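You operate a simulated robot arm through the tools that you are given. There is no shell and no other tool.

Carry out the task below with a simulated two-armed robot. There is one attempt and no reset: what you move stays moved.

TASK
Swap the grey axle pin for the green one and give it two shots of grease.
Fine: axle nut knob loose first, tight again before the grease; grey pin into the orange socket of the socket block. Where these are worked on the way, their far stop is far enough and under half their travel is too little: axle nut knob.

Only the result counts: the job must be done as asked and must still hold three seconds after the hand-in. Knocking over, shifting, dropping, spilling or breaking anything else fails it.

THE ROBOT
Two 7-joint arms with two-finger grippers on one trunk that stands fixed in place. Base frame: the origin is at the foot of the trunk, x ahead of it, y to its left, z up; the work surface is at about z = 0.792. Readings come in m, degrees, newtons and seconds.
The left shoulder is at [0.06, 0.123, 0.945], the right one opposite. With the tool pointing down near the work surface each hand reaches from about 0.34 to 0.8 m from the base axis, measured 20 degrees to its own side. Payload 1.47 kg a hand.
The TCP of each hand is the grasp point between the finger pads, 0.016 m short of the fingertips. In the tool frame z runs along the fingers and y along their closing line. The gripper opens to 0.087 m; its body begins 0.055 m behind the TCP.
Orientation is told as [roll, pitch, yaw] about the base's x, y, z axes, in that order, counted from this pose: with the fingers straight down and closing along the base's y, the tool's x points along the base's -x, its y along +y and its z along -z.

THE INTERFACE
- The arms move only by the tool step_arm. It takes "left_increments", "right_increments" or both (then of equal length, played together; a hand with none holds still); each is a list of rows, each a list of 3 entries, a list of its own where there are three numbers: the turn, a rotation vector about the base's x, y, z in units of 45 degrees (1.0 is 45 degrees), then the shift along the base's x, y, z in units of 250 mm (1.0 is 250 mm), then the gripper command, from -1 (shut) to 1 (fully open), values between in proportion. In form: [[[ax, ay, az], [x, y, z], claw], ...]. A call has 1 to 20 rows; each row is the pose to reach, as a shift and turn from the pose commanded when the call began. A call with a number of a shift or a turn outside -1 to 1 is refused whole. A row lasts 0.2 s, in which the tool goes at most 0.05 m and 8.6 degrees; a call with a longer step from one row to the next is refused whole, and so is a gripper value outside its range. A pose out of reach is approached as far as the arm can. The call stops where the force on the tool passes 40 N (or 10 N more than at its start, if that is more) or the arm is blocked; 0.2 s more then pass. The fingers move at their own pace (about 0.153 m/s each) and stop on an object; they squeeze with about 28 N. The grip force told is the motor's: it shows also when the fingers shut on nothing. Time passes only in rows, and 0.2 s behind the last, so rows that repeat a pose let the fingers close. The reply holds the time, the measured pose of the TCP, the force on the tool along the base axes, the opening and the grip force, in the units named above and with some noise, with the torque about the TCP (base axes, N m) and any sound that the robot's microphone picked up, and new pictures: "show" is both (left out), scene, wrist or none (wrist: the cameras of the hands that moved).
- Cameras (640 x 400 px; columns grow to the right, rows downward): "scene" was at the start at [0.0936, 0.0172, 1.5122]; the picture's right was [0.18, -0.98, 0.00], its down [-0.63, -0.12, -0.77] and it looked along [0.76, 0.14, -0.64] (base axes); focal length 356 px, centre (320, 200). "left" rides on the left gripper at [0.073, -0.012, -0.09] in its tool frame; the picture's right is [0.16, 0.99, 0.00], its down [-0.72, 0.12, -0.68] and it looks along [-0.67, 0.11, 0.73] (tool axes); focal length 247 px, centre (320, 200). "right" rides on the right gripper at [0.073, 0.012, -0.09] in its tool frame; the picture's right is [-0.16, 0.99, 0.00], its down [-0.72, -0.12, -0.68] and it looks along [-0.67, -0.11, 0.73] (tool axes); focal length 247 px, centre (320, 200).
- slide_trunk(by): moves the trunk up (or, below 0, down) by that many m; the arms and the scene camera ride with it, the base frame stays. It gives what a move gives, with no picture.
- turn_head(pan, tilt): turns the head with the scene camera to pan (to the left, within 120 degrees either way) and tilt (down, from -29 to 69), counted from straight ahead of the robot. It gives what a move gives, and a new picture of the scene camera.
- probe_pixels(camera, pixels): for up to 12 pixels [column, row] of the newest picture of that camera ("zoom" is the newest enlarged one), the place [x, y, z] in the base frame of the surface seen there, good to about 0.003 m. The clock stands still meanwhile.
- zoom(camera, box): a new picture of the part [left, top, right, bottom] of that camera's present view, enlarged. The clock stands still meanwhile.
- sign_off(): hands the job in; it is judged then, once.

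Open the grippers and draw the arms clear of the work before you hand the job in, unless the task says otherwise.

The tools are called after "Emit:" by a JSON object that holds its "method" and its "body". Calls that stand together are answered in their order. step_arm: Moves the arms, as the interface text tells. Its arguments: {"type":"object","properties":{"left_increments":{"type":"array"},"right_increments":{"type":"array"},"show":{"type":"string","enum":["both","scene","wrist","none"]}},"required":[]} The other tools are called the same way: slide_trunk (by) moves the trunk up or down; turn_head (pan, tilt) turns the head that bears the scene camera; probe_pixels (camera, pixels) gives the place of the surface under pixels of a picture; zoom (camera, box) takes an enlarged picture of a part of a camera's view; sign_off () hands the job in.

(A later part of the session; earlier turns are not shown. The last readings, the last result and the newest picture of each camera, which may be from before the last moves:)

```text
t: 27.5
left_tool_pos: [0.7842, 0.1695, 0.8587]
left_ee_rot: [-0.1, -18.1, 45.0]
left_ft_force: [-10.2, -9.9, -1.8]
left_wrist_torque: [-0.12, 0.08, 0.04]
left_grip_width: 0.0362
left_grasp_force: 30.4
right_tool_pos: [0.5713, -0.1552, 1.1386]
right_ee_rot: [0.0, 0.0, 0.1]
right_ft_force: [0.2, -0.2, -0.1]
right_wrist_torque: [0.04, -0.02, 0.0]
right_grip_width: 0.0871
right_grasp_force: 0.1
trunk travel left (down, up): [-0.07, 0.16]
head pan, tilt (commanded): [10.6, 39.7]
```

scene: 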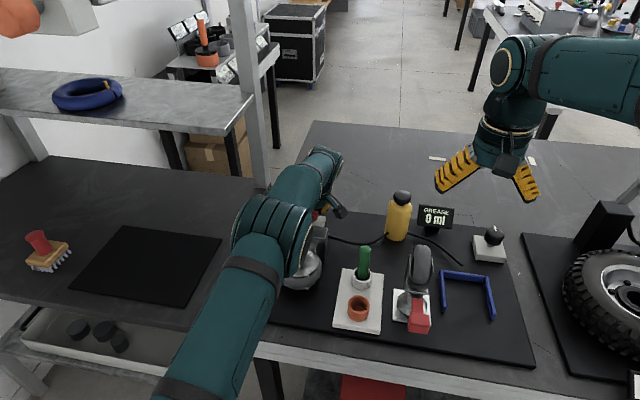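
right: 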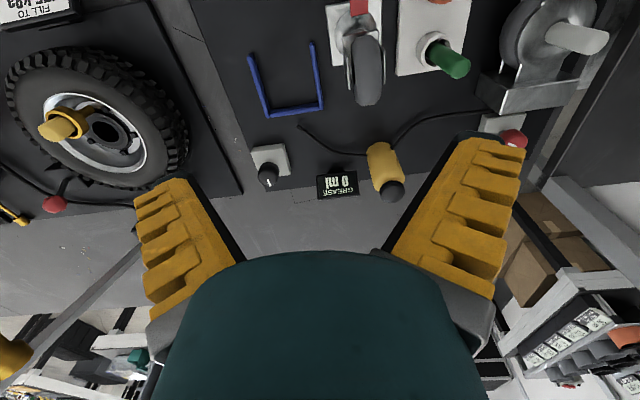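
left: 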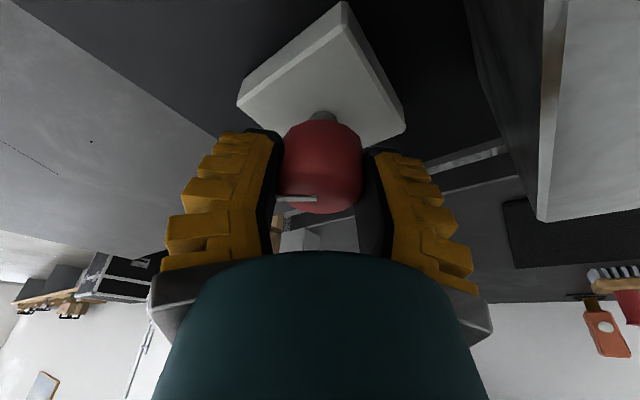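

Another 45° turned, still no stop felt (torque 0.04 N m). I turn 8° more, then open the fingers and lift clear for a new grip.

Emit:
{"method": "step_arm", "body": {"left_increments": [[[0, 0, 0.09], [-0.004, -0.004, 0], -1], [[0, 0, 0.18], [-0.004, -0.004, 0], -1], [[0, 0, 0.18], [-0.004, -0.004, 0], 1], [[0, 0, 0.18], [-0.004, -0.004, 0], 1], [[0, 0, 0.18], [-0.004, -0.004, 0.1], 1], [[0, 0, 0.18], [-0.004, -0.004, 0.22], 1]]}}

```text
t: 28.9
left_tool_pos: [0.7818, 0.1705, 0.9132]
left_ee_rot: [0.0, -18.0, 53.1]
left_ft_force: [-0.4, -0.4, 0.4]
left_wrist_torque: [-0.02, 0.04, -0.01]
left_grip_width: 0.0867
left_grasp_force: 0.1
right_tool_pos: [0.573, -0.1545, 1.1383]
right_ee_rot: [-0.1, 0.0, 0.0]
right_ft_force: [0.2, 0.6, -0.2]
right_wrist_torque: [0.01, -0.04, -0.02]
right_grip_width: 0.0871
right_grasp_force: 0.1
trunk travel left (down, up): [-0.07, 0.16]
head pan, tilt (commanded): [10.6, 39.7]
```

scene: 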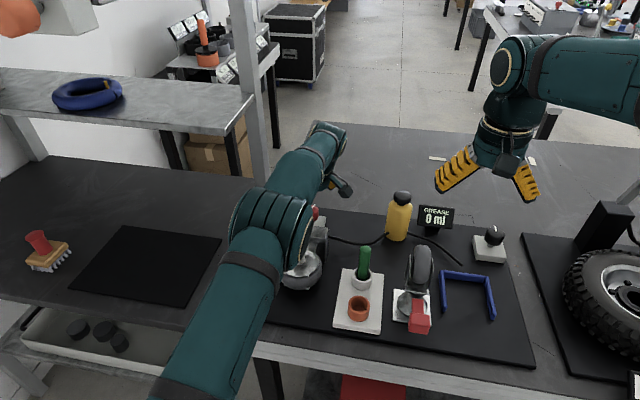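
left: 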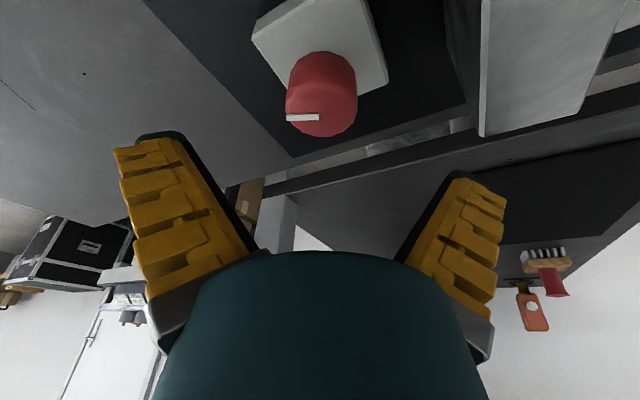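

The knob stayed where I turned it (98°). I swing the hand back clockwise 90° in the air for a second grip.

Emit:
{"method": "step_arm", "body": {"left_increments": [[[0, 0, -0.166], [0, 0, 0], 1], [[0, 0, -0.333], [0, 0, 0], 1], [[0, 0, -0.5], [0, 0, 0], 1], [[0, 0, -0.666], [0, 0, 0], 1], [[0, 0, -0.833], [0, 0, 0], 1], [[0, 0, -1.0], [0, 0, 0], 1]], "show": "none"}}

Emit:
{"method": "step_arm", "body": {"left_increments": [[[0, 0, -0.166], [0, 0, 0], 1], [[0, 0, -0.333], [0, 0, 0], 1], [[0, 0, -0.5], [0, 0, 0], 1], [[0, 0, -0.666], [0, 0, 0], 1], [[0, 0, -0.833], [0, 0, 0], 1], [[0, 0, -1.0], [0, 0, 0], 1], [[0, 0, -1.0], [0, 0, 0], 1]]}}

```text
t: 30.3
left_tool_pos: [0.7837, 0.1703, 0.9136]
left_ee_rot: [0.0, -18.0, 8.0]
left_ft_force: [0.8, -0.1, 0.0]
left_wrist_torque: [-0.01, 0.0, -0.04]
left_grip_width: 0.0869
left_grasp_force: 0.0
right_tool_pos: [0.5719, -0.1545, 1.1372]
right_ee_rot: [-0.1, -0.1, -0.1]
right_ft_force: [-0.1, 0.8, 0.6]
right_wrist_torque: [0.03, -0.06, -0.05]
right_grip_width: 0.087
right_grasp_force: 0.0
trunk travel left (down, up): [-0.07, 0.16]
head pan, tilt (commanded): [10.6, 39.7]
```

```text
t: 31.9
left_tool_pos: [0.7838, 0.1689, 0.9125]
left_ee_rot: [0.0, -17.9, -37.0]
left_ft_force: [0.1, -0.4, -0.1]
left_wrist_torque: [0.01, -0.01, 0.01]
left_grip_width: 0.0871
left_grasp_force: 0.0
right_tool_pos: [0.5722, -0.1538, 1.1374]
right_ee_rot: [0.0, 0.0, 0.0]
right_ft_force: [-0.6, 0.3, 0.8]
right_wrist_torque: [-0.03, 0.01, -0.01]
right_grip_width: 0.087
right_grasp_force: 0.1
trunk travel left (down, up): [-0.07, 0.16]
head pan, tilt (commanded): [10.6, 39.7]
```

scene: 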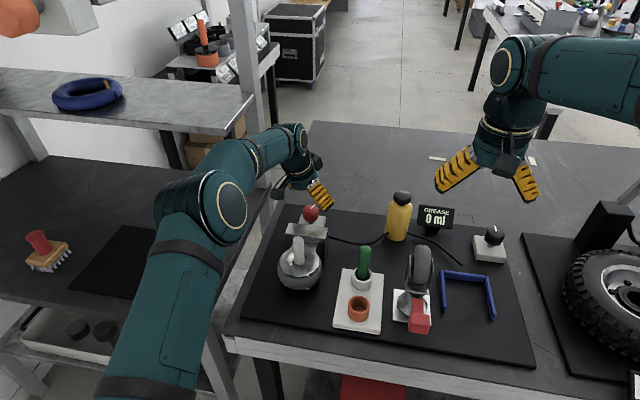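
left: 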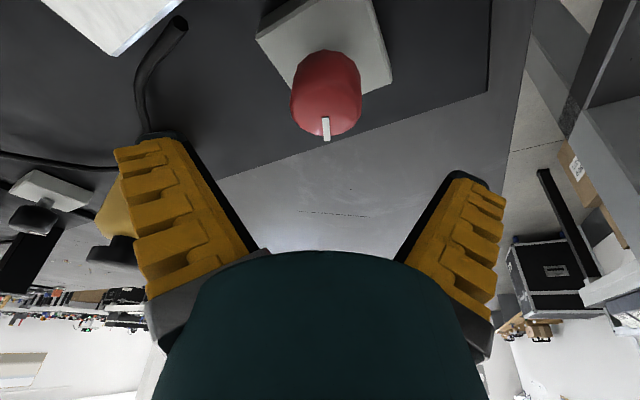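

The mark now points along the hand's forward direction at (326,128), confirming ~98° of turn. I go down and grip again.

Emit:
{"method": "step_arm", "body": {"left_increments": [[[0, 0, 0], [0, 0, -0.11], 1], [[0, 0, 0], [0, 0, -0.22], 1], [[0, 0, 0], [0, 0, -0.22], 1], [[0, 0, 0], [0, 0, -0.22], -1], [[0, 0, 0], [0, 0, -0.22], -1], [[0, 0, 0], [0, 0, -0.22], -1]], "show": "none"}}

```text
t: 33.3
left_tool_pos: [0.7842, 0.1705, 0.8608]
left_ee_rot: [0.0, -18.0, -36.8]
left_ft_force: [-5.9, -0.4, 1.8]
left_wrist_torque: [0.24, 0.29, -0.01]
left_grip_width: 0.0358
left_grasp_force: 29.8
right_tool_pos: [0.5721, -0.154, 1.1378]
right_ee_rot: [-0.1, 0.0, 0.0]
right_ft_force: [0.4, -0.3, 0.5]
right_wrist_torque: [0.04, -0.03, -0.01]
right_grip_width: 0.0869
right_grasp_force: 0.0
trunk travel left (down, up): [-0.07, 0.16]
head pan, tilt (commanded): [10.6, 39.7]
```

Gripped again with small side force. I turn counter-clockwise another 45° and watch for a stop.

Emit:
{"method": "step_arm", "body": {"left_increments": [[[0, 0, 0.166], [-0.003, 0, 0], -1], [[0, 0, 0.333], [-0.003, 0.0, 0], -1], [[0, 0, 0.5], [-0.003, 0.0, 0], -1], [[0, 0, 0.666], [-0.003, 0.0, 0], -1], [[0, 0, 0.833], [-0.003, 0.0, 0], -1], [[0, 0, 1.0], [-0.003, 0.0, 0], -1]]}}

```text
t: 34.7
left_tool_pos: [0.7819, 0.1715, 0.8564]
left_ee_rot: [0.0, -18.0, 8.2]
left_ft_force: [-1.8, -1.0, 3.6]
left_wrist_torque: [-0.04, 0.08, -0.39]
left_grip_width: 0.037
left_grasp_force: 30.1
right_tool_pos: [0.5716, -0.1548, 1.1391]
right_ee_rot: [0.0, 0.0, -0.1]
right_ft_force: [-0.1, 0.0, 0.6]
right_wrist_torque: [-0.01, -0.02, -0.01]
right_grip_width: 0.0869
right_grasp_force: 0.1
trunk travel left (down, up): [-0.07, 0.16]
head pan, tilt (commanded): [10.6, 39.7]
```

scene: 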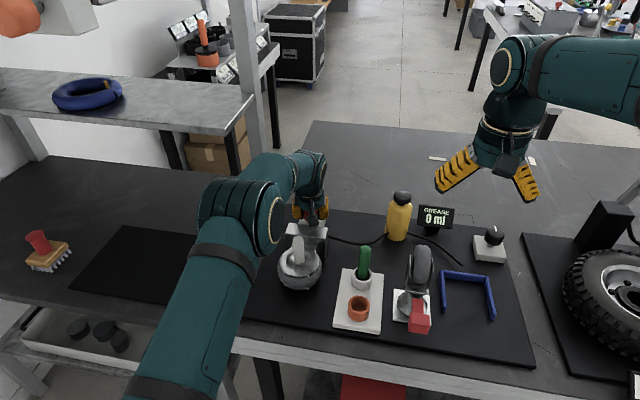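
left: 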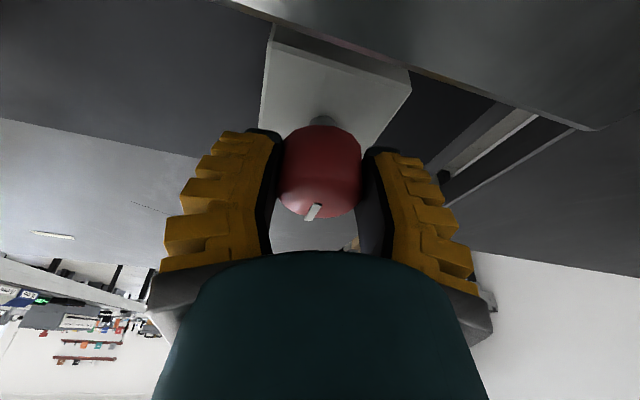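

Torque of -0.39 N m and the mark slipping in the hand (now at (312,212)) show the knob is at its far stop. I open the fingers and lift off.

Emit:
{"method": "step_arm", "body": {"left_increments": [[[0, 0, 0], [0, 0, 0], 1], [[0, 0, 0], [0, 0, 0], 1], [[0, 0, 0], [0, 0, 0.1], 1], [[0, 0, 0], [0, 0, 0.22], 1], [[0, 0, 0], [-0.1, 0, 0.4], 1], [[0, 0, 0], [-0.2, 0, 0.55], 1], [[0, 0, 0], [-0.3, 0, 0.65], 1]]}}

```text
refused: row 5 steps farther than a row can; nothing moved
```

The step was too long; I split the rise into smaller rows.

Emit:
{"method": "step_arm", "body": {"left_increments": [[[0, 0, 0], [0, 0, 0], 1], [[0, 0, 0], [0, 0, 0], 1], [[0, 0, 0], [0, 0, 0.1], 1], [[0, 0, 0], [0, 0, 0.22], 1], [[0, 0, 0], [-0.08, 0, 0.34], 1], [[0, 0, 0], [-0.18, 0, 0.46], 1], [[0, 0, 0], [-0.28, 0, 0.56], 1], [[0, 0, 0], [-0.4, 0, 0.65], 1]]}}

```text
t: 36.5
left_tool_pos: [0.6779, 0.1696, 1.0222]
left_ee_rot: [0.0, -18.0, 8.1]
left_ft_force: [0.8, 0.9, 0.3]
left_wrist_torque: [-0.03, 0.02, -0.02]
left_grip_width: 0.0872
left_grasp_force: 0.1
right_tool_pos: [0.5714, -0.1536, 1.1387]
right_ee_rot: [0.0, 0.1, 0.1]
right_ft_force: [-0.9, 0.0, 0.2]
right_wrist_torque: [-0.01, 0.0, -0.02]
right_grip_width: 0.0873
right_grasp_force: 0.1
trunk travel left (down, up): [-0.07, 0.16]
head pan, tilt (commanded): [10.6, 39.7]
```

scene: 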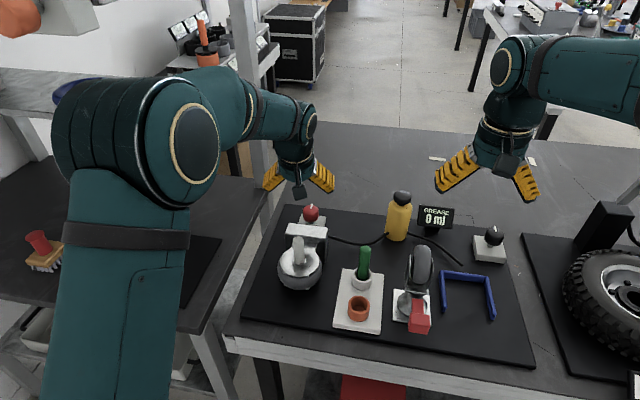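
left: 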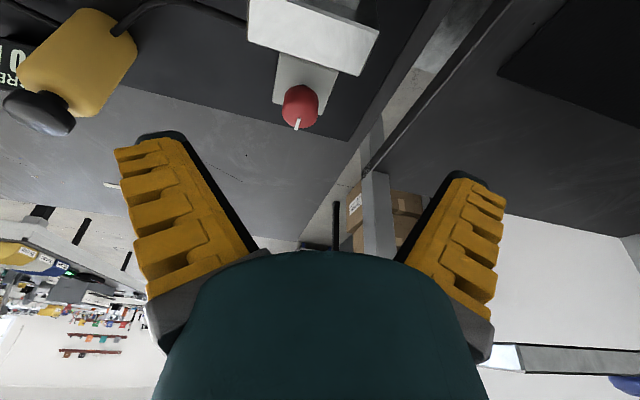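

The knob's mark now points about +x (≈120° of travel). Next the grey pin: I zoom on the hub and probe pin, hub and sockets.

Emit:
{"method": "zoom", "body": {"camera": "scene", "box": [265, 215, 345, 295]}}

Emit:
{"method": "probe_pixels", "body": {"camera": "scene", "pixels": [[299, 240], [299, 250], [299, 260], [294, 250], [304, 250], [299, 265], [297, 272], [285, 265], [313, 268], [299, 282], [320, 233], [290, 231]]}}

Emit:
{"method": "zoom", "body": {"camera": "scene", "box": [325, 235, 405, 340]}}

Emit:
{"method": "probe_pixels", "body": {"camera": "scene", "pixels": [[364, 247], [364, 255], [363, 265], [358, 255], [370, 255], [361, 282], [349, 281], [372, 281], [358, 298], [347, 303], [369, 304], [357, 316]]}}

```text
5.00 times, centred on (305, 255) of scene
```

zoom: 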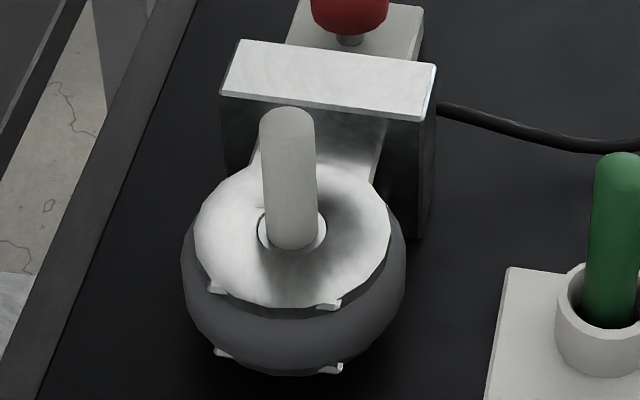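

```text
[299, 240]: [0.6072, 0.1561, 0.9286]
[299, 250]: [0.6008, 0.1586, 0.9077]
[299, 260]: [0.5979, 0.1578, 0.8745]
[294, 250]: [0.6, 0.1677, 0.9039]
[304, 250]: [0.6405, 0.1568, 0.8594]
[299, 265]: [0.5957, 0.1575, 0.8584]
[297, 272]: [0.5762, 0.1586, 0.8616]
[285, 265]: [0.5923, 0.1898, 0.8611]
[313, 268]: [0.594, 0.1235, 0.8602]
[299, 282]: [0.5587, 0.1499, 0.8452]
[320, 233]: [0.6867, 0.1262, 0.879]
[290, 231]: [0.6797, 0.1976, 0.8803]
```

```text
3.81 times, centred on (365, 288) of scene
```

zoom: 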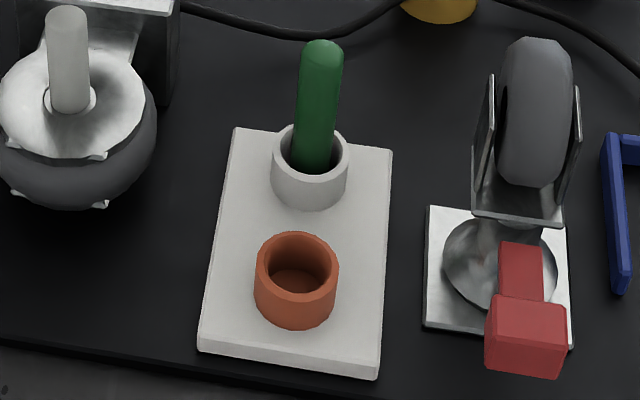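

```text
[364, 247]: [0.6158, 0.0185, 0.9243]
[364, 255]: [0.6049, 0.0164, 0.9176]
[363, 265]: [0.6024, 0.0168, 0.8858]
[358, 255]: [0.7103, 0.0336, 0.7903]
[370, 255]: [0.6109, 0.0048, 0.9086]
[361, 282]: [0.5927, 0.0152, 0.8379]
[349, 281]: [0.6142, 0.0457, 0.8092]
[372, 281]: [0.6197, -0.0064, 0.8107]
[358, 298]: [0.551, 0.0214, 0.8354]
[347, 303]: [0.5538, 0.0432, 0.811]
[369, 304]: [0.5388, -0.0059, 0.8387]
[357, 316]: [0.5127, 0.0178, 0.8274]
```

Hub centre by ray geometry ≈ (0.610, 0.159), orange socket ≈ (0.536, 0.0155), white socket ≈ (0.6125, 0.0156). I straighten the left hand (vertical, yaw 0) above the grey pin at z≈1.02.

Emit:
{"method": "step_arm", "body": {"left_increments": [[[-0.007, 0.1, -0.045], [-0.067, -0.01, 0.0], 1], [[-0.014, 0.2, -0.09], [-0.134, -0.021, 0.0], 1], [[-0.021, 0.3, -0.134], [-0.2, -0.032, 0.0], 1], [[-0.028, 0.4, -0.178], [-0.268, -0.042, 0.0], 1], [[-0.028, 0.4, -0.178], [-0.268, -0.042, 0.0], 1]]}}

```text
t: 37.7
left_tool_pos: [0.6147, 0.1578, 1.019]
left_ee_rot: [-0.1, 0.0, 0.0]
left_ft_force: [-0.2, 0.3, -0.2]
left_wrist_torque: [0.03, 0.0, -0.01]
left_grip_width: 0.0869
left_grasp_force: 0.1
right_tool_pos: [0.574, -0.1549, 1.1374]
right_ee_rot: [0.0, 0.1, 0.0]
right_ft_force: [0.6, 0.8, 0.3]
right_wrist_torque: [0.0, 0.01, -0.03]
right_grip_width: 0.0869
right_grasp_force: 0.0
trunk travel left (down, up): [-0.07, 0.16]
head pan, tilt (commanded): [10.6, 39.7]
```

scene: 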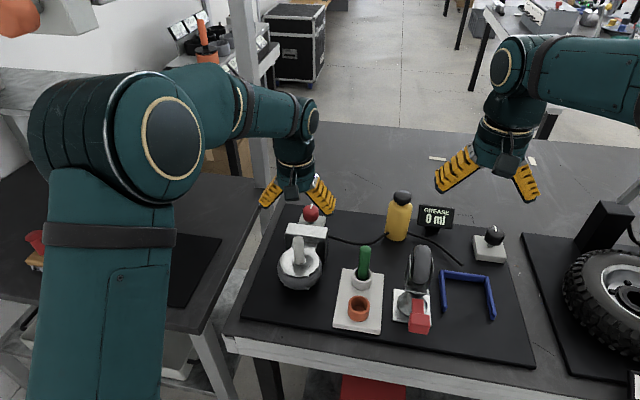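
left: 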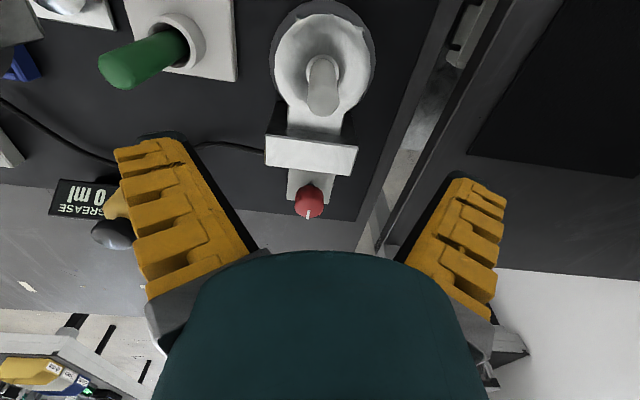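

The hand is vertical at (0.615, 0.158, 1.019); the pin shows at (323,95) in the left wrist view. I probe its tip and sides from here.

Emit:
{"method": "probe_pixels", "body": {"camera": "left", "pixels": [[323, 104], [311, 104], [336, 104], [323, 114], [323, 92], [323, 75], [323, 62], [308, 75], [339, 75], [322, 52], [280, 60], [362, 60]]}}

Emit:
{"method": "zoom", "body": {"camera": "left", "box": [260, 0, 390, 130]}}

```text
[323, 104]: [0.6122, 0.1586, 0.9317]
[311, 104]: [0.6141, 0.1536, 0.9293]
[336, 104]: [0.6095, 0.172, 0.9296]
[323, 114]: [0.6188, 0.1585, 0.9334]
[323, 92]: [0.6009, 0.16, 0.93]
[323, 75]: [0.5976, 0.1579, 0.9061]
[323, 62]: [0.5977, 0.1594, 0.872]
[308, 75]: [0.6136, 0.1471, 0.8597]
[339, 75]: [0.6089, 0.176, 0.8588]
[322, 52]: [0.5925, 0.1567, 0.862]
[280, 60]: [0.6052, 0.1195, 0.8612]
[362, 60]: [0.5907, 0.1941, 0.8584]
```

```text
3.08 times, centred on (325, 65) of left
```

zoom: 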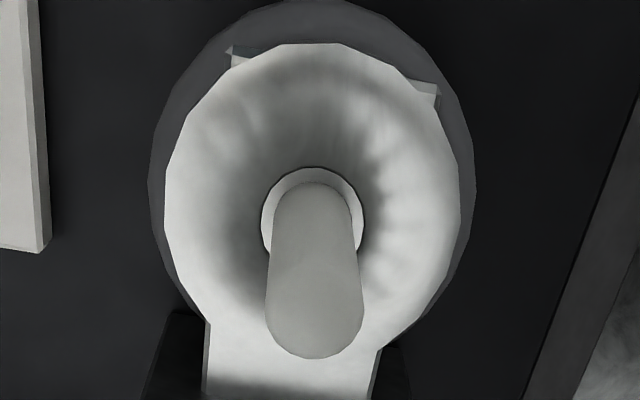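

Pin centre ≈ (0.609, 0.159), top 0.932, diameter ≈ 22 mm. I descend to z≈0.905 around it with the fingers open.

Emit:
{"method": "step_arm", "body": {"left_increments": [[[0, 0, 0], [-0.018, 0.004, -0.12], 1], [[0, 0, 0], [-0.018, 0.004, -0.24], 1], [[0, 0, 0], [-0.018, 0.004, -0.36], 1], [[0, 0, 0], [-0.018, 0.004, -0.46], 1], [[0, 0, 0], [-0.018, 0.004, -0.46], 1]]}}

```text
t: 38.9
left_tool_pos: [0.6111, 0.1602, 0.9032]
left_ee_rot: [0.0, 0.0, 0.1]
left_ft_force: [-0.2, 0.7, -0.1]
left_wrist_torque: [0.01, 0.03, 0.0]
left_grip_width: 0.0869
left_grasp_force: 0.1
right_tool_pos: [0.5732, -0.1545, 1.1379]
right_ee_rot: [-0.1, 0.0, 0.1]
right_ft_force: [-0.4, -0.9, -0.1]
right_wrist_torque: [0.04, -0.01, 0.06]
right_grip_width: 0.0868
right_grasp_force: 0.1
trunk travel left (down, up): [-0.07, 0.16]
head pan, tilt (commanded): [10.6, 39.7]
```

scene: 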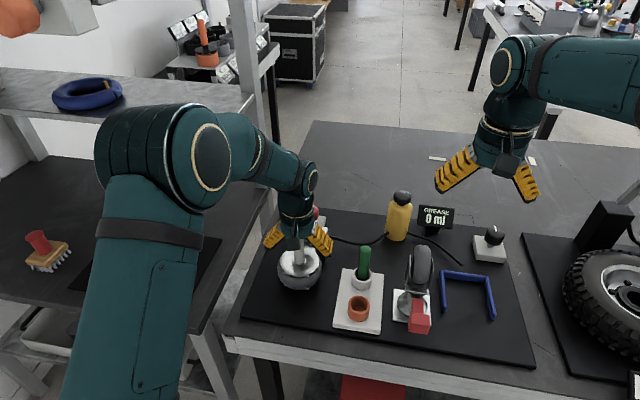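
left: 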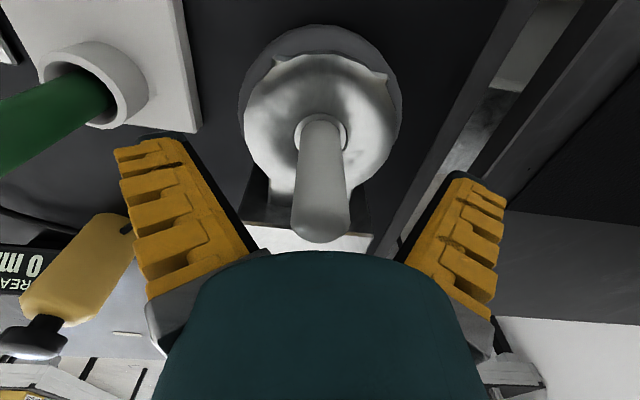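

The TCP projects to about (320,185) in the wrist view, right on the pin. I close the fingers.

Emit:
{"method": "step_arm", "body": {"left_increments": [[[0, 0, 0], [0, 0, 0], -1], [[0, 0, 0], [0, 0, 0], -1], [[0, 0, 0], [0, 0, 0], -1]], "show": "wrist"}}

```text
t: 39.7
left_tool_pos: [0.6111, 0.1607, 0.9045]
left_ee_rot: [0.0, 0.0, 0.0]
left_ft_force: [0.0, -0.5, 2.2]
left_wrist_torque: [0.02, 0.13, -0.02]
left_grip_width: 0.0151
left_grasp_force: 28.0
right_tool_pos: [0.5727, -0.1554, 1.1366]
right_ee_rot: [-0.1, 0.0, -0.1]
right_ft_force: [0.5, -0.4, -0.5]
right_wrist_torque: [0.01, 0.02, -0.03]
right_grip_width: 0.0871
right_grasp_force: 0.0
trunk travel left (down, up): [-0.07, 0.16]
head pan, tilt (commanded): [10.6, 39.7]
```

left: 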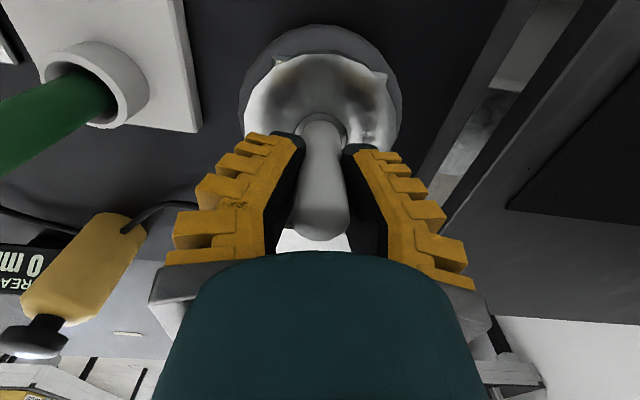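

Gripped at 28 N. I lift gently 15 mm first to see if the pin comes free.

Emit:
{"method": "step_arm", "body": {"left_increments": [[[0, 0, 0], [0, 0, 0.02], -1], [[0, 0, 0], [0, 0, 0.04], -1], [[0, 0, 0], [0, 0, 0.06], -1]], "show": "wrist"}}

```text
t: 40.5
left_tool_pos: [0.6101, 0.1596, 0.9196]
left_ee_rot: [-0.1, 0.0, 0.0]
left_ft_force: [0.8, 1.0, -0.4]
left_wrist_torque: [0.03, 0.0, -0.02]
left_grip_width: 0.0128
left_grasp_force: 27.7
right_tool_pos: [0.5727, -0.1537, 1.1378]
right_ee_rot: [-0.1, 0.1, 0.0]
right_ft_force: [-0.1, -0.1, 0.4]
right_wrist_torque: [0.0, -0.01, 0.0]
right_grip_width: 0.0866
right_grasp_force: 0.1
trunk travel left (down, up): [-0.07, 0.16]
head pan, tilt (commanded): [10.6, 39.7]
```

left: 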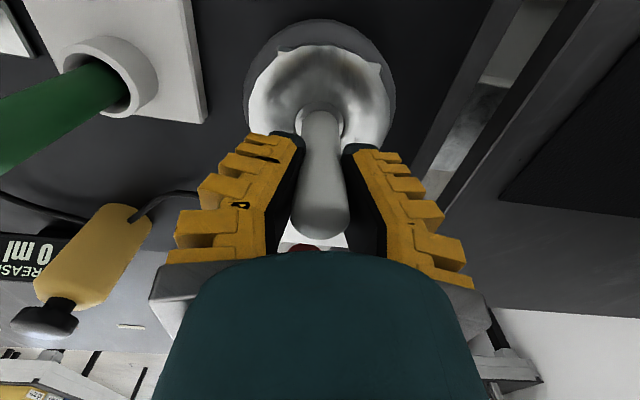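

The pin's tip stays put in the wrist view (320,233) with almost no load, so it's coming out. I lift on to about z 1.03.

Emit:
{"method": "step_arm", "body": {"left_increments": [[[0, 0, 0], [0, 0, 0.1], -1], [[0, 0, 0], [0, 0, 0.2], -1], [[0, 0, 0], [0, 0, 0.3], -1], [[0, 0, 0], [0, 0, 0.4], -1], [[0, 0, 0], [0, 0, 0.46], -1], [[0, 0, 0], [0, 0, 0.46], -1]]}}

```text
t: 41.9
left_tool_pos: [0.611, 0.1616, 1.0361]
left_ee_rot: [0.0, 0.0, 0.0]
left_ft_force: [0.6, -0.3, -0.7]
left_wrist_torque: [0.01, -0.01, 0.02]
left_grip_width: 0.0127
left_grasp_force: 27.9
right_tool_pos: [0.5728, -0.1537, 1.1384]
right_ee_rot: [-0.1, 0.1, 0.1]
right_ft_force: [-0.3, -0.1, -0.3]
right_wrist_torque: [0.02, 0.02, -0.01]
right_grip_width: 0.0871
right_grasp_force: 0.2
trunk travel left (down, up): [-0.07, 0.16]
head pan, tilt (commanded): [10.6, 39.7]
```

scene: 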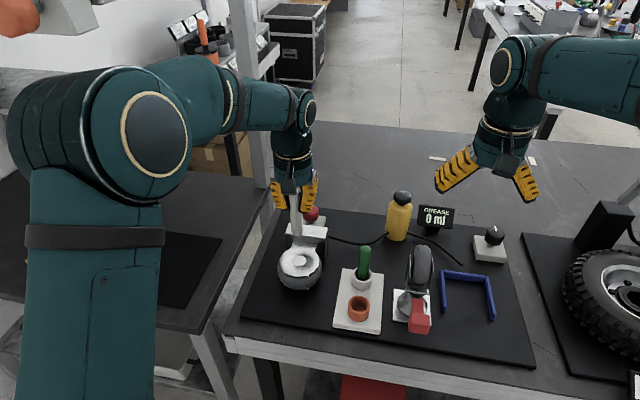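
left: 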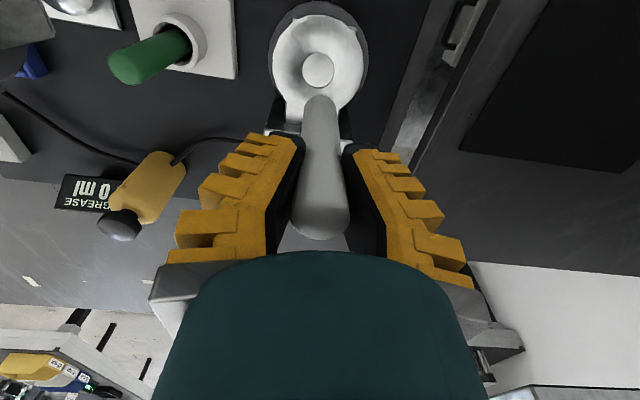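

The pin is out; the empty hub bore shows at (318,70) in the wrist view. I zoom in the scene view to check the pin's tilt and find its lower end.

Emit:
{"method": "zoom", "body": {"camera": "scene", "box": [250, 170, 350, 300]}}

Emit:
{"method": "probe_pixels", "body": {"camera": "scene", "pixels": [[296, 236], [296, 225], [295, 215], [295, 200], [299, 263], [300, 255]]}}

Emit:
{"method": "zoom", "body": {"camera": "left", "box": [250, 0, 390, 130]}}

Emit:
{"method": "probe_pixels", "body": {"camera": "left", "pixels": [[305, 60], [331, 60], [318, 50], [318, 85], [318, 70], [318, 100], [321, 105], [321, 120]]}}

```text
3.08 times, centred on (300, 235) of scene
```

zoom: 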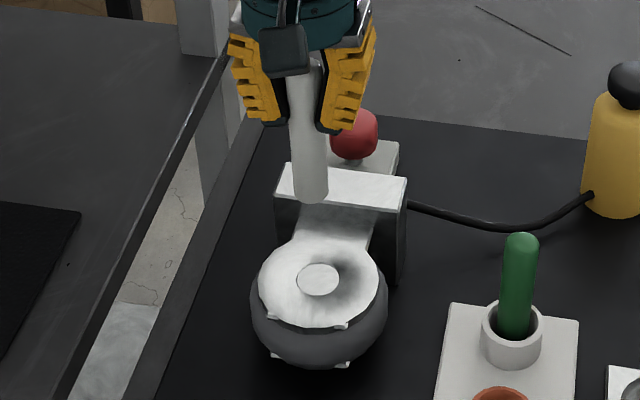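

```text
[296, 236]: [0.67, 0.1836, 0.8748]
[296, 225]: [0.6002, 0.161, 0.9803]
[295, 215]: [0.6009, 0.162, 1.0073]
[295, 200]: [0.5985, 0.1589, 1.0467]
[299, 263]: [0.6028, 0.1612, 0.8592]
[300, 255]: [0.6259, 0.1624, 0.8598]
```

```text
3.08 times, centred on (320, 65) of left
```

zoom: 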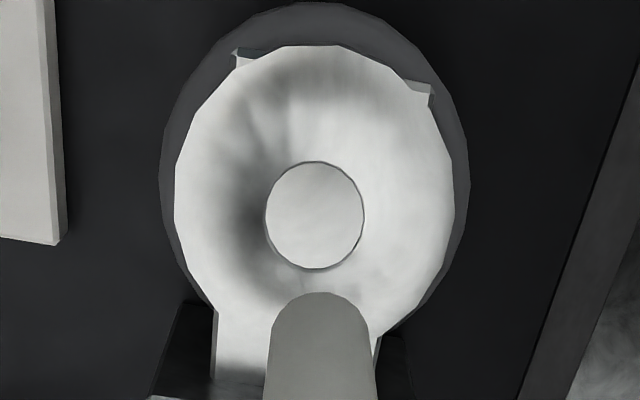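

```text
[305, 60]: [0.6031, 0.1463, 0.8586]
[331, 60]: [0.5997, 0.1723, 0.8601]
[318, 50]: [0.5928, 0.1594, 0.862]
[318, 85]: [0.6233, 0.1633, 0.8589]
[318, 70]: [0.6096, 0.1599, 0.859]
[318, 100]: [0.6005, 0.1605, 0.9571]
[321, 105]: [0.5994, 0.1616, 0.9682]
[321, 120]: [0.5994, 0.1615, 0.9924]
```

The pin hangs straight (front face x≈0.600 all along, so centred on the TCP), lower end about 0.081 below the TCP. Before crossing to the socket block I move the right hand 0.15 m to the right and up, out of the left hand's way.

Emit:
{"method": "step_arm", "body": {"right_increments": [[[0, 0, 0], [0, -0.12, 0.04], 1], [[0, 0, 0], [0, -0.24, 0.08], 1], [[0, 0, 0], [0, -0.36, 0.12], 1], [[0, 0, 0], [0, -0.48, 0.16], 1], [[0, 0, 0], [0, -0.6, 0.2], 1]], "show": "scene"}}

Emit:
{"method": "step_arm", "body": {"left_increments": [[[0, 0, 0], [-0.06, -0.117, 0.02], -1], [[0, 0, 0], [-0.12, -0.234, 0.04], -1], [[0, 0, 0], [-0.18, -0.35, 0.04], -1], [[0, 0, 0], [-0.24, -0.467, 0.04], -1], [[0, 0, 0], [-0.3, -0.584, 0.04], -1], [[0, 0, 0], [-0.3, -0.584, 0.04], -1]]}}

```text
t: 43.1
left_tool_pos: [0.6122, 0.1617, 1.0344]
left_ee_rot: [0.0, 0.1, 0.0]
left_ft_force: [0.2, 0.8, -0.8]
left_wrist_torque: [0.01, 0.04, -0.03]
left_grip_width: 0.0124
left_grasp_force: 28.0
right_tool_pos: [0.5722, -0.3056, 1.1897]
right_ee_rot: [0.1, 0.1, 0.1]
right_ft_force: [0.0, -0.8, -0.6]
right_wrist_torque: [-0.02, 0.01, 0.01]
right_grip_width: 0.087
right_grasp_force: 0.0
trunk travel left (down, up): [-0.07, 0.16]
head pan, tilt (commanded): [10.6, 39.7]
```

scene: 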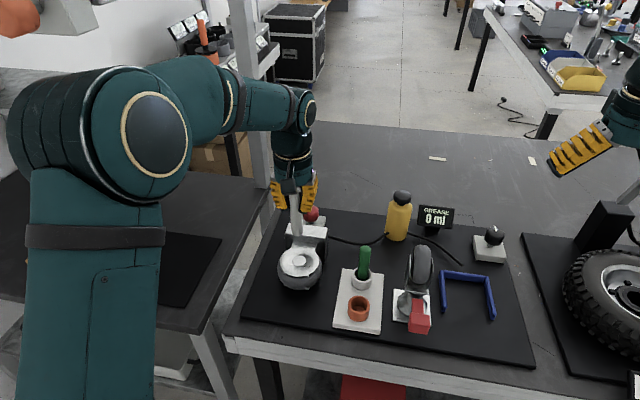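

```text
t: 44.5
left_tool_pos: [0.5365, 0.0131, 1.0457]
left_ee_rot: [0.1, -0.1, 0.0]
left_ft_force: [0.6, 0.1, -1.4]
left_wrist_torque: [0.01, -0.01, 0.0]
left_grip_width: 0.012
left_grasp_force: 27.7
right_tool_pos: [0.5736, -0.3035, 1.1892]
right_ee_rot: [-0.1, 0.1, 0.1]
right_ft_force: [0.7, 0.1, 0.4]
right_wrist_torque: [-0.02, 0.02, 0.0]
right_grip_width: 0.0872
right_grasp_force: 0.1
trunk travel left (down, up): [-0.07, 0.16]
head pan, tilt (commanded): [10.6, 39.7]
```

scene: 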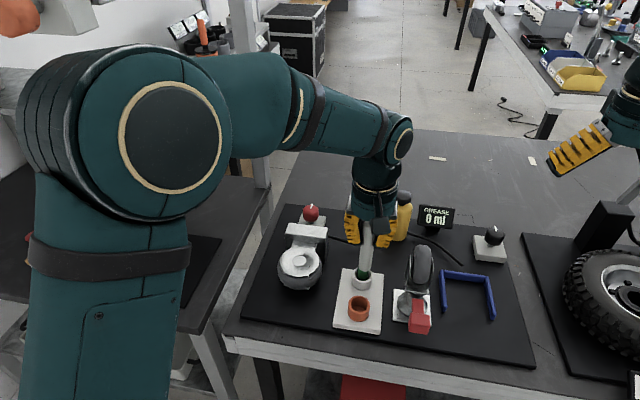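
left: 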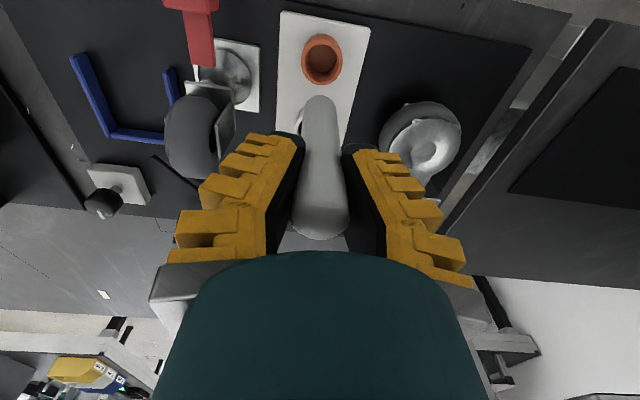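

The pin is over the block; the orange socket is at (322,60) in the wrist view. I zoom and probe its rim to fix its centre.

Emit:
{"method": "zoom", "body": {"camera": "left", "box": [280, 20, 370, 110]}}

Emit:
{"method": "probe_pixels", "body": {"camera": "zoom", "pixels": [[170, 180], [475, 180], [320, 90], [330, 300], [200, 160], [440, 160], [310, 200], [215, 240], [430, 230], [320, 130], [320, 350], [300, 260]]}}

```text
4.44 times, centred on (325, 65) of left
```

zoom: 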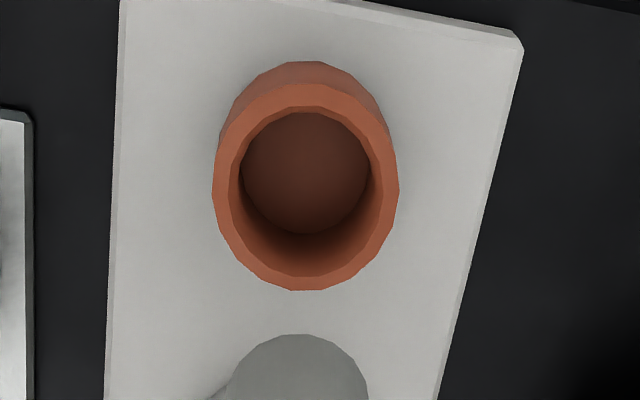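

```text
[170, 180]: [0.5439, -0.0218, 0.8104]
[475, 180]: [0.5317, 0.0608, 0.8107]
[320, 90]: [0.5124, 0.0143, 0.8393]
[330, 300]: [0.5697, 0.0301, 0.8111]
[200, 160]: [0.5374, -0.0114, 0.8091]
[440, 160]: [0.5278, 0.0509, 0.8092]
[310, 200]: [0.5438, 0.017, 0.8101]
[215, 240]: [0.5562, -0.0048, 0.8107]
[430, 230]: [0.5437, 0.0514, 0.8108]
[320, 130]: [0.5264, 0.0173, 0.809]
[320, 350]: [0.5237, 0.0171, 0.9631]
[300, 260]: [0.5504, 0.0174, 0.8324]
```

Orange socket centre ≈ (0.535, 0.015), rim 0.839, floor 0.810, inner width ≈ 37 mm; the pin's bottom is at about (0.536, 0.0135). I lower the pin into it, slower at the end.

Emit:
{"method": "step_arm", "body": {"left_increments": [[[0, 0, 0], [-0.004, 0.004, -0.12], -1], [[0, 0, 0], [-0.004, 0.004, -0.24], -1], [[0, 0, 0], [-0.004, 0.004, -0.36], -1], [[0, 0, 0], [-0.004, 0.004, -0.46], -1], [[0, 0, 0], [-0.004, 0.004, -0.53], -1], [[0, 0, 0], [-0.004, 0.004, -0.56], -1], [[0, 0, 0], [-0.004, 0.004, -0.58], -1], [[0, 0, 0], [-0.004, 0.004, -0.595], -1]]}}

```text
t: 46.3
left_tool_pos: [0.5359, 0.0141, 0.8978]
left_ee_rot: [-0.1, -0.2, 0.0]
left_ft_force: [0.3, 0.4, 17.3]
left_wrist_torque: [-0.02, 0.11, -0.02]
left_grip_width: 0.0136
left_grasp_force: 28.3
right_tool_pos: [0.5718, -0.3032, 1.1896]
right_ee_rot: [-0.1, 0.1, 0.0]
right_ft_force: [0.0, 0.0, -0.1]
right_wrist_torque: [0.02, 0.01, 0.0]
right_grip_width: 0.0868
right_grasp_force: 0.0
trunk travel left (down, up): [-0.07, 0.16]
head pan, tilt (commanded): [10.6, 39.7]
```

scene: 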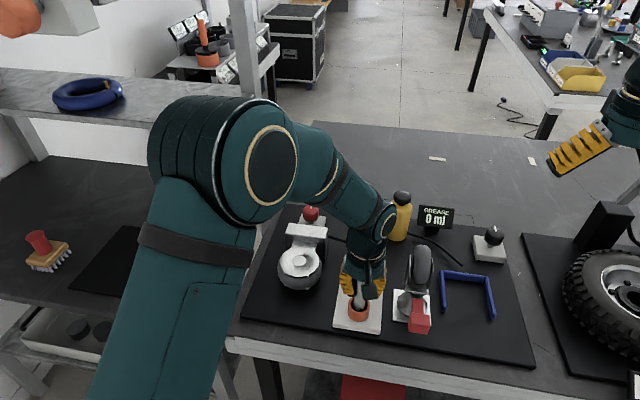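
left: 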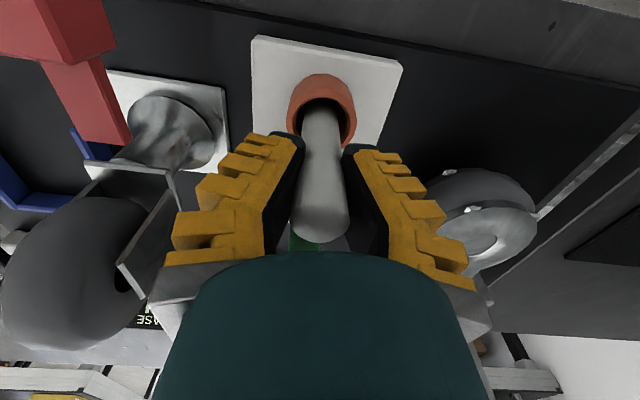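

The pin stands on the socket floor (17 N upward). I ease off 1.5 mm, open the fingers partly, then rise straight up.

Emit:
{"method": "step_arm", "body": {"left_increments": [[[0, 0, 0], [0, 0, 0.006], -1], [[0, 0, 0], [0, 0, 0.006], 0.2], [[0, 0, 0], [0, 0, 0.006], 0.2], [[0, 0, 0], [0, 0, 0.08], 0.2], [[0, 0, 0], [0, 0, 0.2], 0.2], [[0, 0, 0], [0, 0, 0.35], 0.3], [[0, 0, 0], [0, 0, 0.5], 0.5]]}}

```text
t: 47.9
left_tool_pos: [0.5321, 0.0175, 1.0198]
left_ee_rot: [0.0, 0.0, 0.0]
left_ft_force: [0.1, -0.2, 0.9]
left_wrist_torque: [-0.02, -0.01, -0.01]
left_grip_width: 0.0693
left_grasp_force: 2.6
right_tool_pos: [0.5723, -0.3037, 1.1886]
right_ee_rot: [-0.1, 0.0, 0.1]
right_ft_force: [0.0, 1.4, -0.2]
right_wrist_torque: [0.03, 0.0, -0.01]
right_grip_width: 0.087
right_grasp_force: 0.1
trunk travel left (down, up): [-0.07, 0.16]
head pan, tilt (commanded): [10.6, 39.7]
```

scene: 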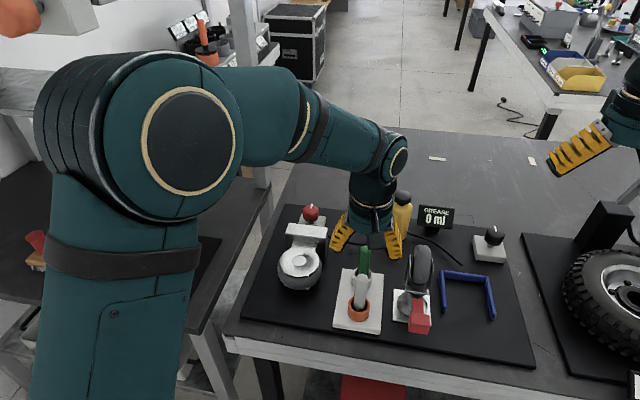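
left: 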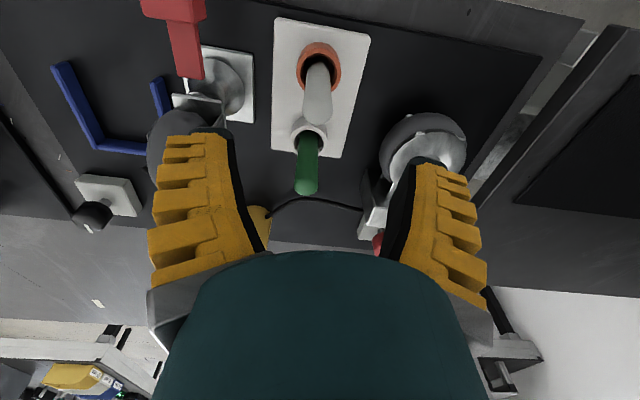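

The grey pin stands in the orange socket. I zoom to check it and to locate the green pin.

Emit:
{"method": "zoom", "body": {"camera": "scene", "box": [325, 235, 405, 340]}}

Emit:
{"method": "zoom", "body": {"camera": "left", "box": [260, 20, 380, 210]}}

Emit:
{"method": "probe_pixels", "body": {"camera": "left", "pixels": [[307, 180], [298, 180], [316, 180], [307, 190], [307, 165], [307, 150], [307, 140], [318, 112], [318, 120], [318, 95], [318, 75]]}}

```text
3.81 times, centred on (365, 288) of scene
```

zoom: 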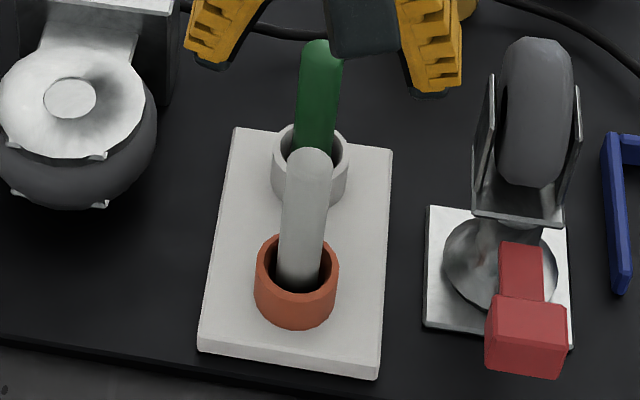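

```text
2.11 times, centred on (320, 115) of left
```

zoom: 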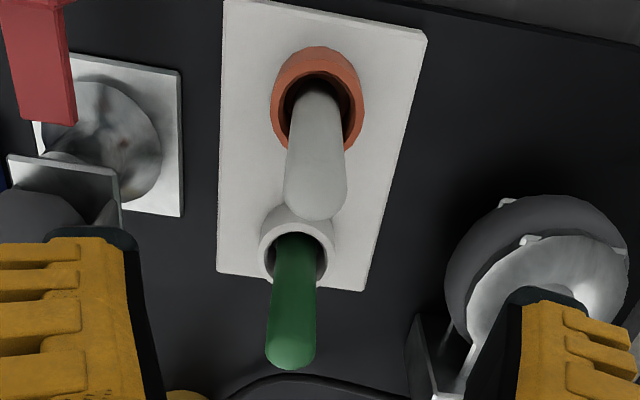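

```text
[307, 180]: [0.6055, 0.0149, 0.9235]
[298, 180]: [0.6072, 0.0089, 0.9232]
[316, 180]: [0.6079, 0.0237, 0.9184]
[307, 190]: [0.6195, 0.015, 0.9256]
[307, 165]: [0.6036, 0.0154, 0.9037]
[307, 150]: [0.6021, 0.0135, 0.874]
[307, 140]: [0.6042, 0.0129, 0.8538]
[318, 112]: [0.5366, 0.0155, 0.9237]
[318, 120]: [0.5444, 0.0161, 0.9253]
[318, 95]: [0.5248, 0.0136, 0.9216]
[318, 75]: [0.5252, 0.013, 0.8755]
```

The grey pin stands upright in the orange socket (top 0.925). The green pin's centre is about (0.614, 0.0155); before descending I probe how near the caster on its right stands.

Emit:
{"method": "probe_pixels", "body": {"camera": "scene", "pixels": [[408, 258], [405, 275], [409, 265], [412, 250], [420, 247], [407, 285], [432, 265], [421, 262], [412, 290], [400, 310]]}}

Emit:
{"method": "zoom", "body": {"camera": "scene", "box": [390, 230, 450, 300]}}

```text
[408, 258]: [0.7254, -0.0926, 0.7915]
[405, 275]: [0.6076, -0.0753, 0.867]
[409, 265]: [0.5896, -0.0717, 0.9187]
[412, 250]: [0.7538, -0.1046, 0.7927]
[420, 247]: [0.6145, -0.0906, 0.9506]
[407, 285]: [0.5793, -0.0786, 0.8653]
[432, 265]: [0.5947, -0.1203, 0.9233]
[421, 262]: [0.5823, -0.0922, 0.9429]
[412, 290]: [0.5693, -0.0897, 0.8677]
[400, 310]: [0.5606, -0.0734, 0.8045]
```

```text
5.71 times, centred on (420, 265) of scene
```

zoom: 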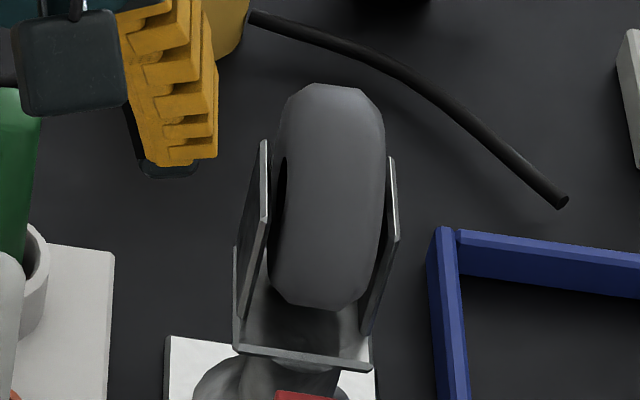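

The caster's fork starts at y≈-0.072, so a half-open grip clears it. I move above the green pin and descend with the fingers at about 52 mm.

Emit:
{"method": "step_arm", "body": {"left_increments": [[[0, 0, 0], [0.16, -0.004, 0], 0.2], [[0, 0, 0], [0.326, -0.008, 0], 0.2], [[0, 0, 0], [0.326, -0.008, 0], 0.2]], "show": "wrist"}}

```text
t: 48.7
left_tool_pos: [0.616, 0.014, 1.0206]
left_ee_rot: [0.0, 0.0, 0.0]
left_ft_force: [-0.1, 0.0, 0.4]
left_wrist_torque: [-0.01, 0.0, 0.0]
left_grip_width: 0.0572
left_grasp_force: 3.5
right_tool_pos: [0.5714, -0.3028, 1.1893]
right_ee_rot: [-0.1, -0.1, 0.0]
right_ft_force: [-1.1, 0.3, 0.4]
right_wrist_torque: [0.02, 0.0, 0.01]
right_grip_width: 0.0869
right_grasp_force: 0.1
trunk travel left (down, up): [-0.07, 0.16]
head pan, tilt (commanded): [10.6, 39.7]
```

left: 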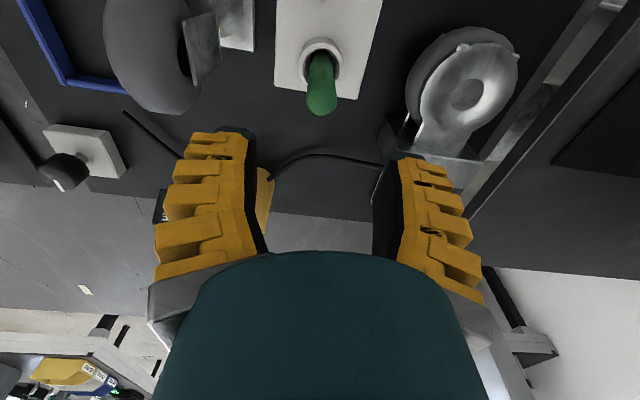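

The green pin is centred at column ~321. I descend to z≈0.898 around it, then close.

Emit:
{"method": "step_arm", "body": {"left_increments": [[[0, 0, 0], [-0.004, 0.002, -0.12], 0.2], [[0, 0, 0], [-0.004, 0.002, -0.24], 0.2], [[0, 0, 0], [-0.004, 0.002, -0.36], 0.2], [[0, 0, 0], [-0.004, 0.002, -0.48], 0.2], [[0, 0, 0], [-0.004, 0.002, -0.48], 0.2], [[0, 0, 0], [-0.004, 0.002, -0.48], -1], [[0, 0, 0], [-0.004, 0.002, -0.48], -1], [[0, 0, 0], [-0.004, 0.002, -0.48], -1]]}}

```text
t: 50.5
left_tool_pos: [0.6156, 0.0152, 0.9023]
left_ee_rot: [0.0, 0.1, 0.0]
left_ft_force: [1.3, 0.4, 3.6]
left_wrist_torque: [0.04, -0.18, -0.04]
left_grip_width: 0.0169
left_grasp_force: 27.5
right_tool_pos: [0.573, -0.3041, 1.1886]
right_ee_rot: [0.0, 0.0, 0.0]
right_ft_force: [0.7, -0.2, 0.5]
right_wrist_torque: [0.0, 0.03, 0.0]
right_grip_width: 0.0871
right_grasp_force: 0.1
trunk travel left (down, up): [-0.07, 0.16]
head pan, tilt (commanded): [10.6, 39.7]
```

scene: 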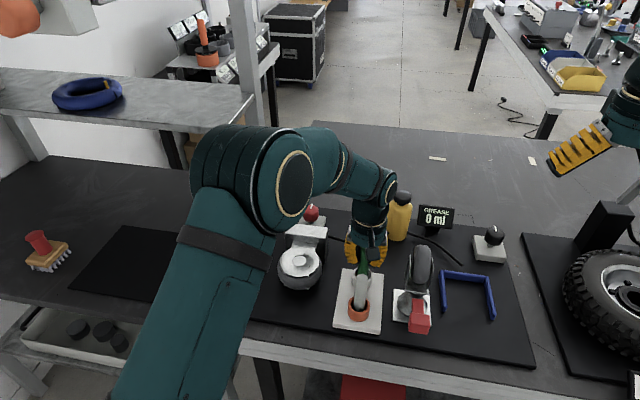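
left: 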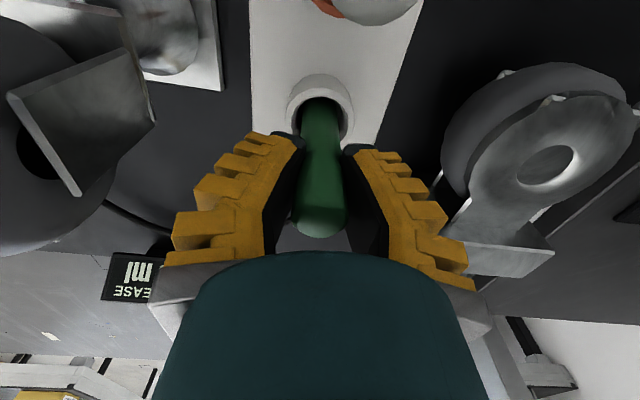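

The green pin is gripped at 27.5 N. I lift it straight up by 0.135 m.

Emit:
{"method": "step_arm", "body": {"left_increments": [[[0, 0, 0], [0, 0, 0.03], -1], [[0, 0, 0], [0, 0, 0.08], -1], [[0, 0, 0], [0, 0, 0.18], -1], [[0, 0, 0], [0, 0, 0.3], -1], [[0, 0, 0], [0, 0, 0.42], -1], [[0, 0, 0], [0, 0, 0.54], -1], [[0, 0, 0], [0, 0, 0.54], -1]]}}

```text
t: 52.1
left_tool_pos: [0.6191, 0.0126, 1.0364]
left_ee_rot: [0.0, 0.0, -0.1]
left_ft_force: [-0.2, 0.1, -1.0]
left_wrist_torque: [0.0, -0.01, 0.02]
left_grip_width: 0.0138
left_grasp_force: 28.0
right_tool_pos: [0.5736, -0.3047, 1.1896]
right_ee_rot: [-0.1, 0.1, -0.1]
right_ft_force: [-0.3, -0.2, 0.6]
right_wrist_torque: [-0.01, -0.05, -0.01]
right_grip_width: 0.0869
right_grasp_force: 0.1
trunk travel left (down, up): [-0.07, 0.16]
head pan, tilt (commanded): [10.6, 39.7]
```

scene: 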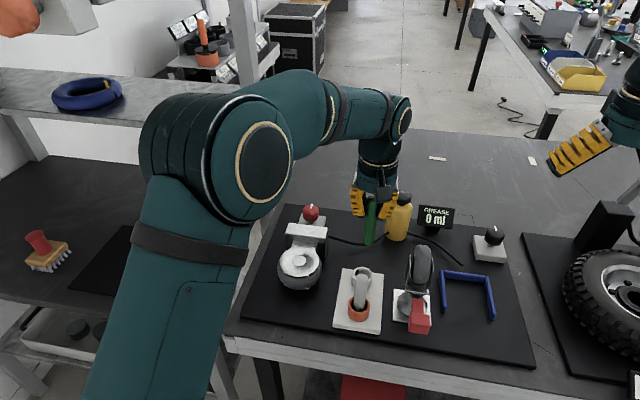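
left: 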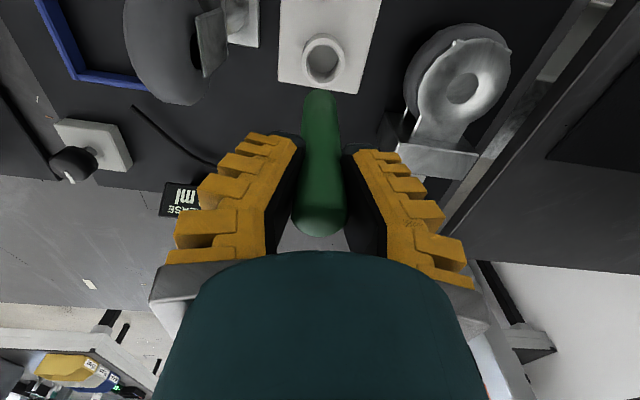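

The green pin hangs in the hand. I probe its front face to check it is plumb and where its lower end is.

Emit:
{"method": "probe_pixels", "body": {"camera": "left", "pixels": [[320, 94], [320, 105], [320, 120], [320, 150], [320, 180], [307, 110], [334, 110]]}}

Emit:
{"method": "zoom", "body": {"camera": "scene", "box": [330, 170, 430, 260]}}

Emit:
{"method": "zoom", "body": {"camera": "left", "box": [280, 60, 360, 250]}}

```text
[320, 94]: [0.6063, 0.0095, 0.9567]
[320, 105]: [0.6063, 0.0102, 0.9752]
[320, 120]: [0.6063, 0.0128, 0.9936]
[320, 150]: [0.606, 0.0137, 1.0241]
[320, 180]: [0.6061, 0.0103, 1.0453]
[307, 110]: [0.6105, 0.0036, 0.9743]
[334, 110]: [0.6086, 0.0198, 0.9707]
```

```text
4.44 times, centred on (380, 215) of scene
```

zoom: 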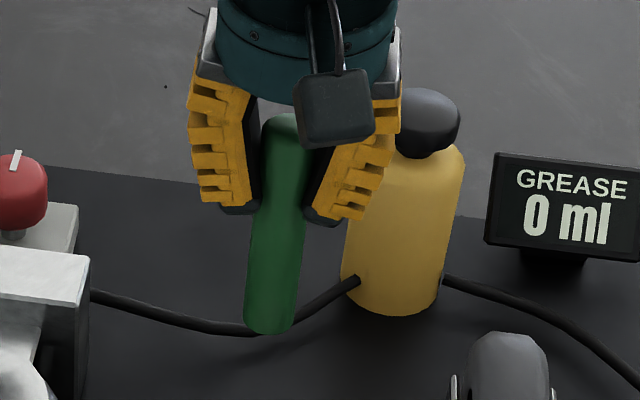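

```text
2.11 times, centred on (320, 155) of left
```

zoom: 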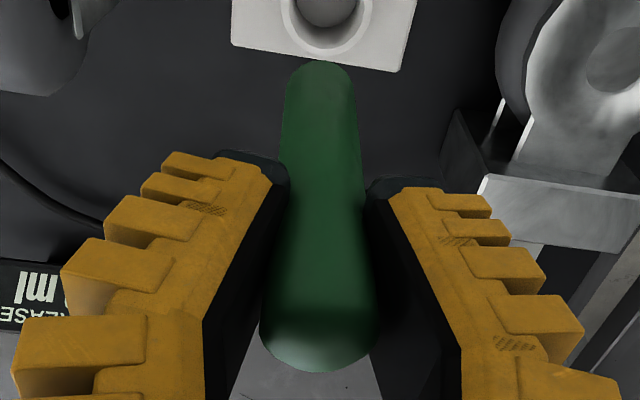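

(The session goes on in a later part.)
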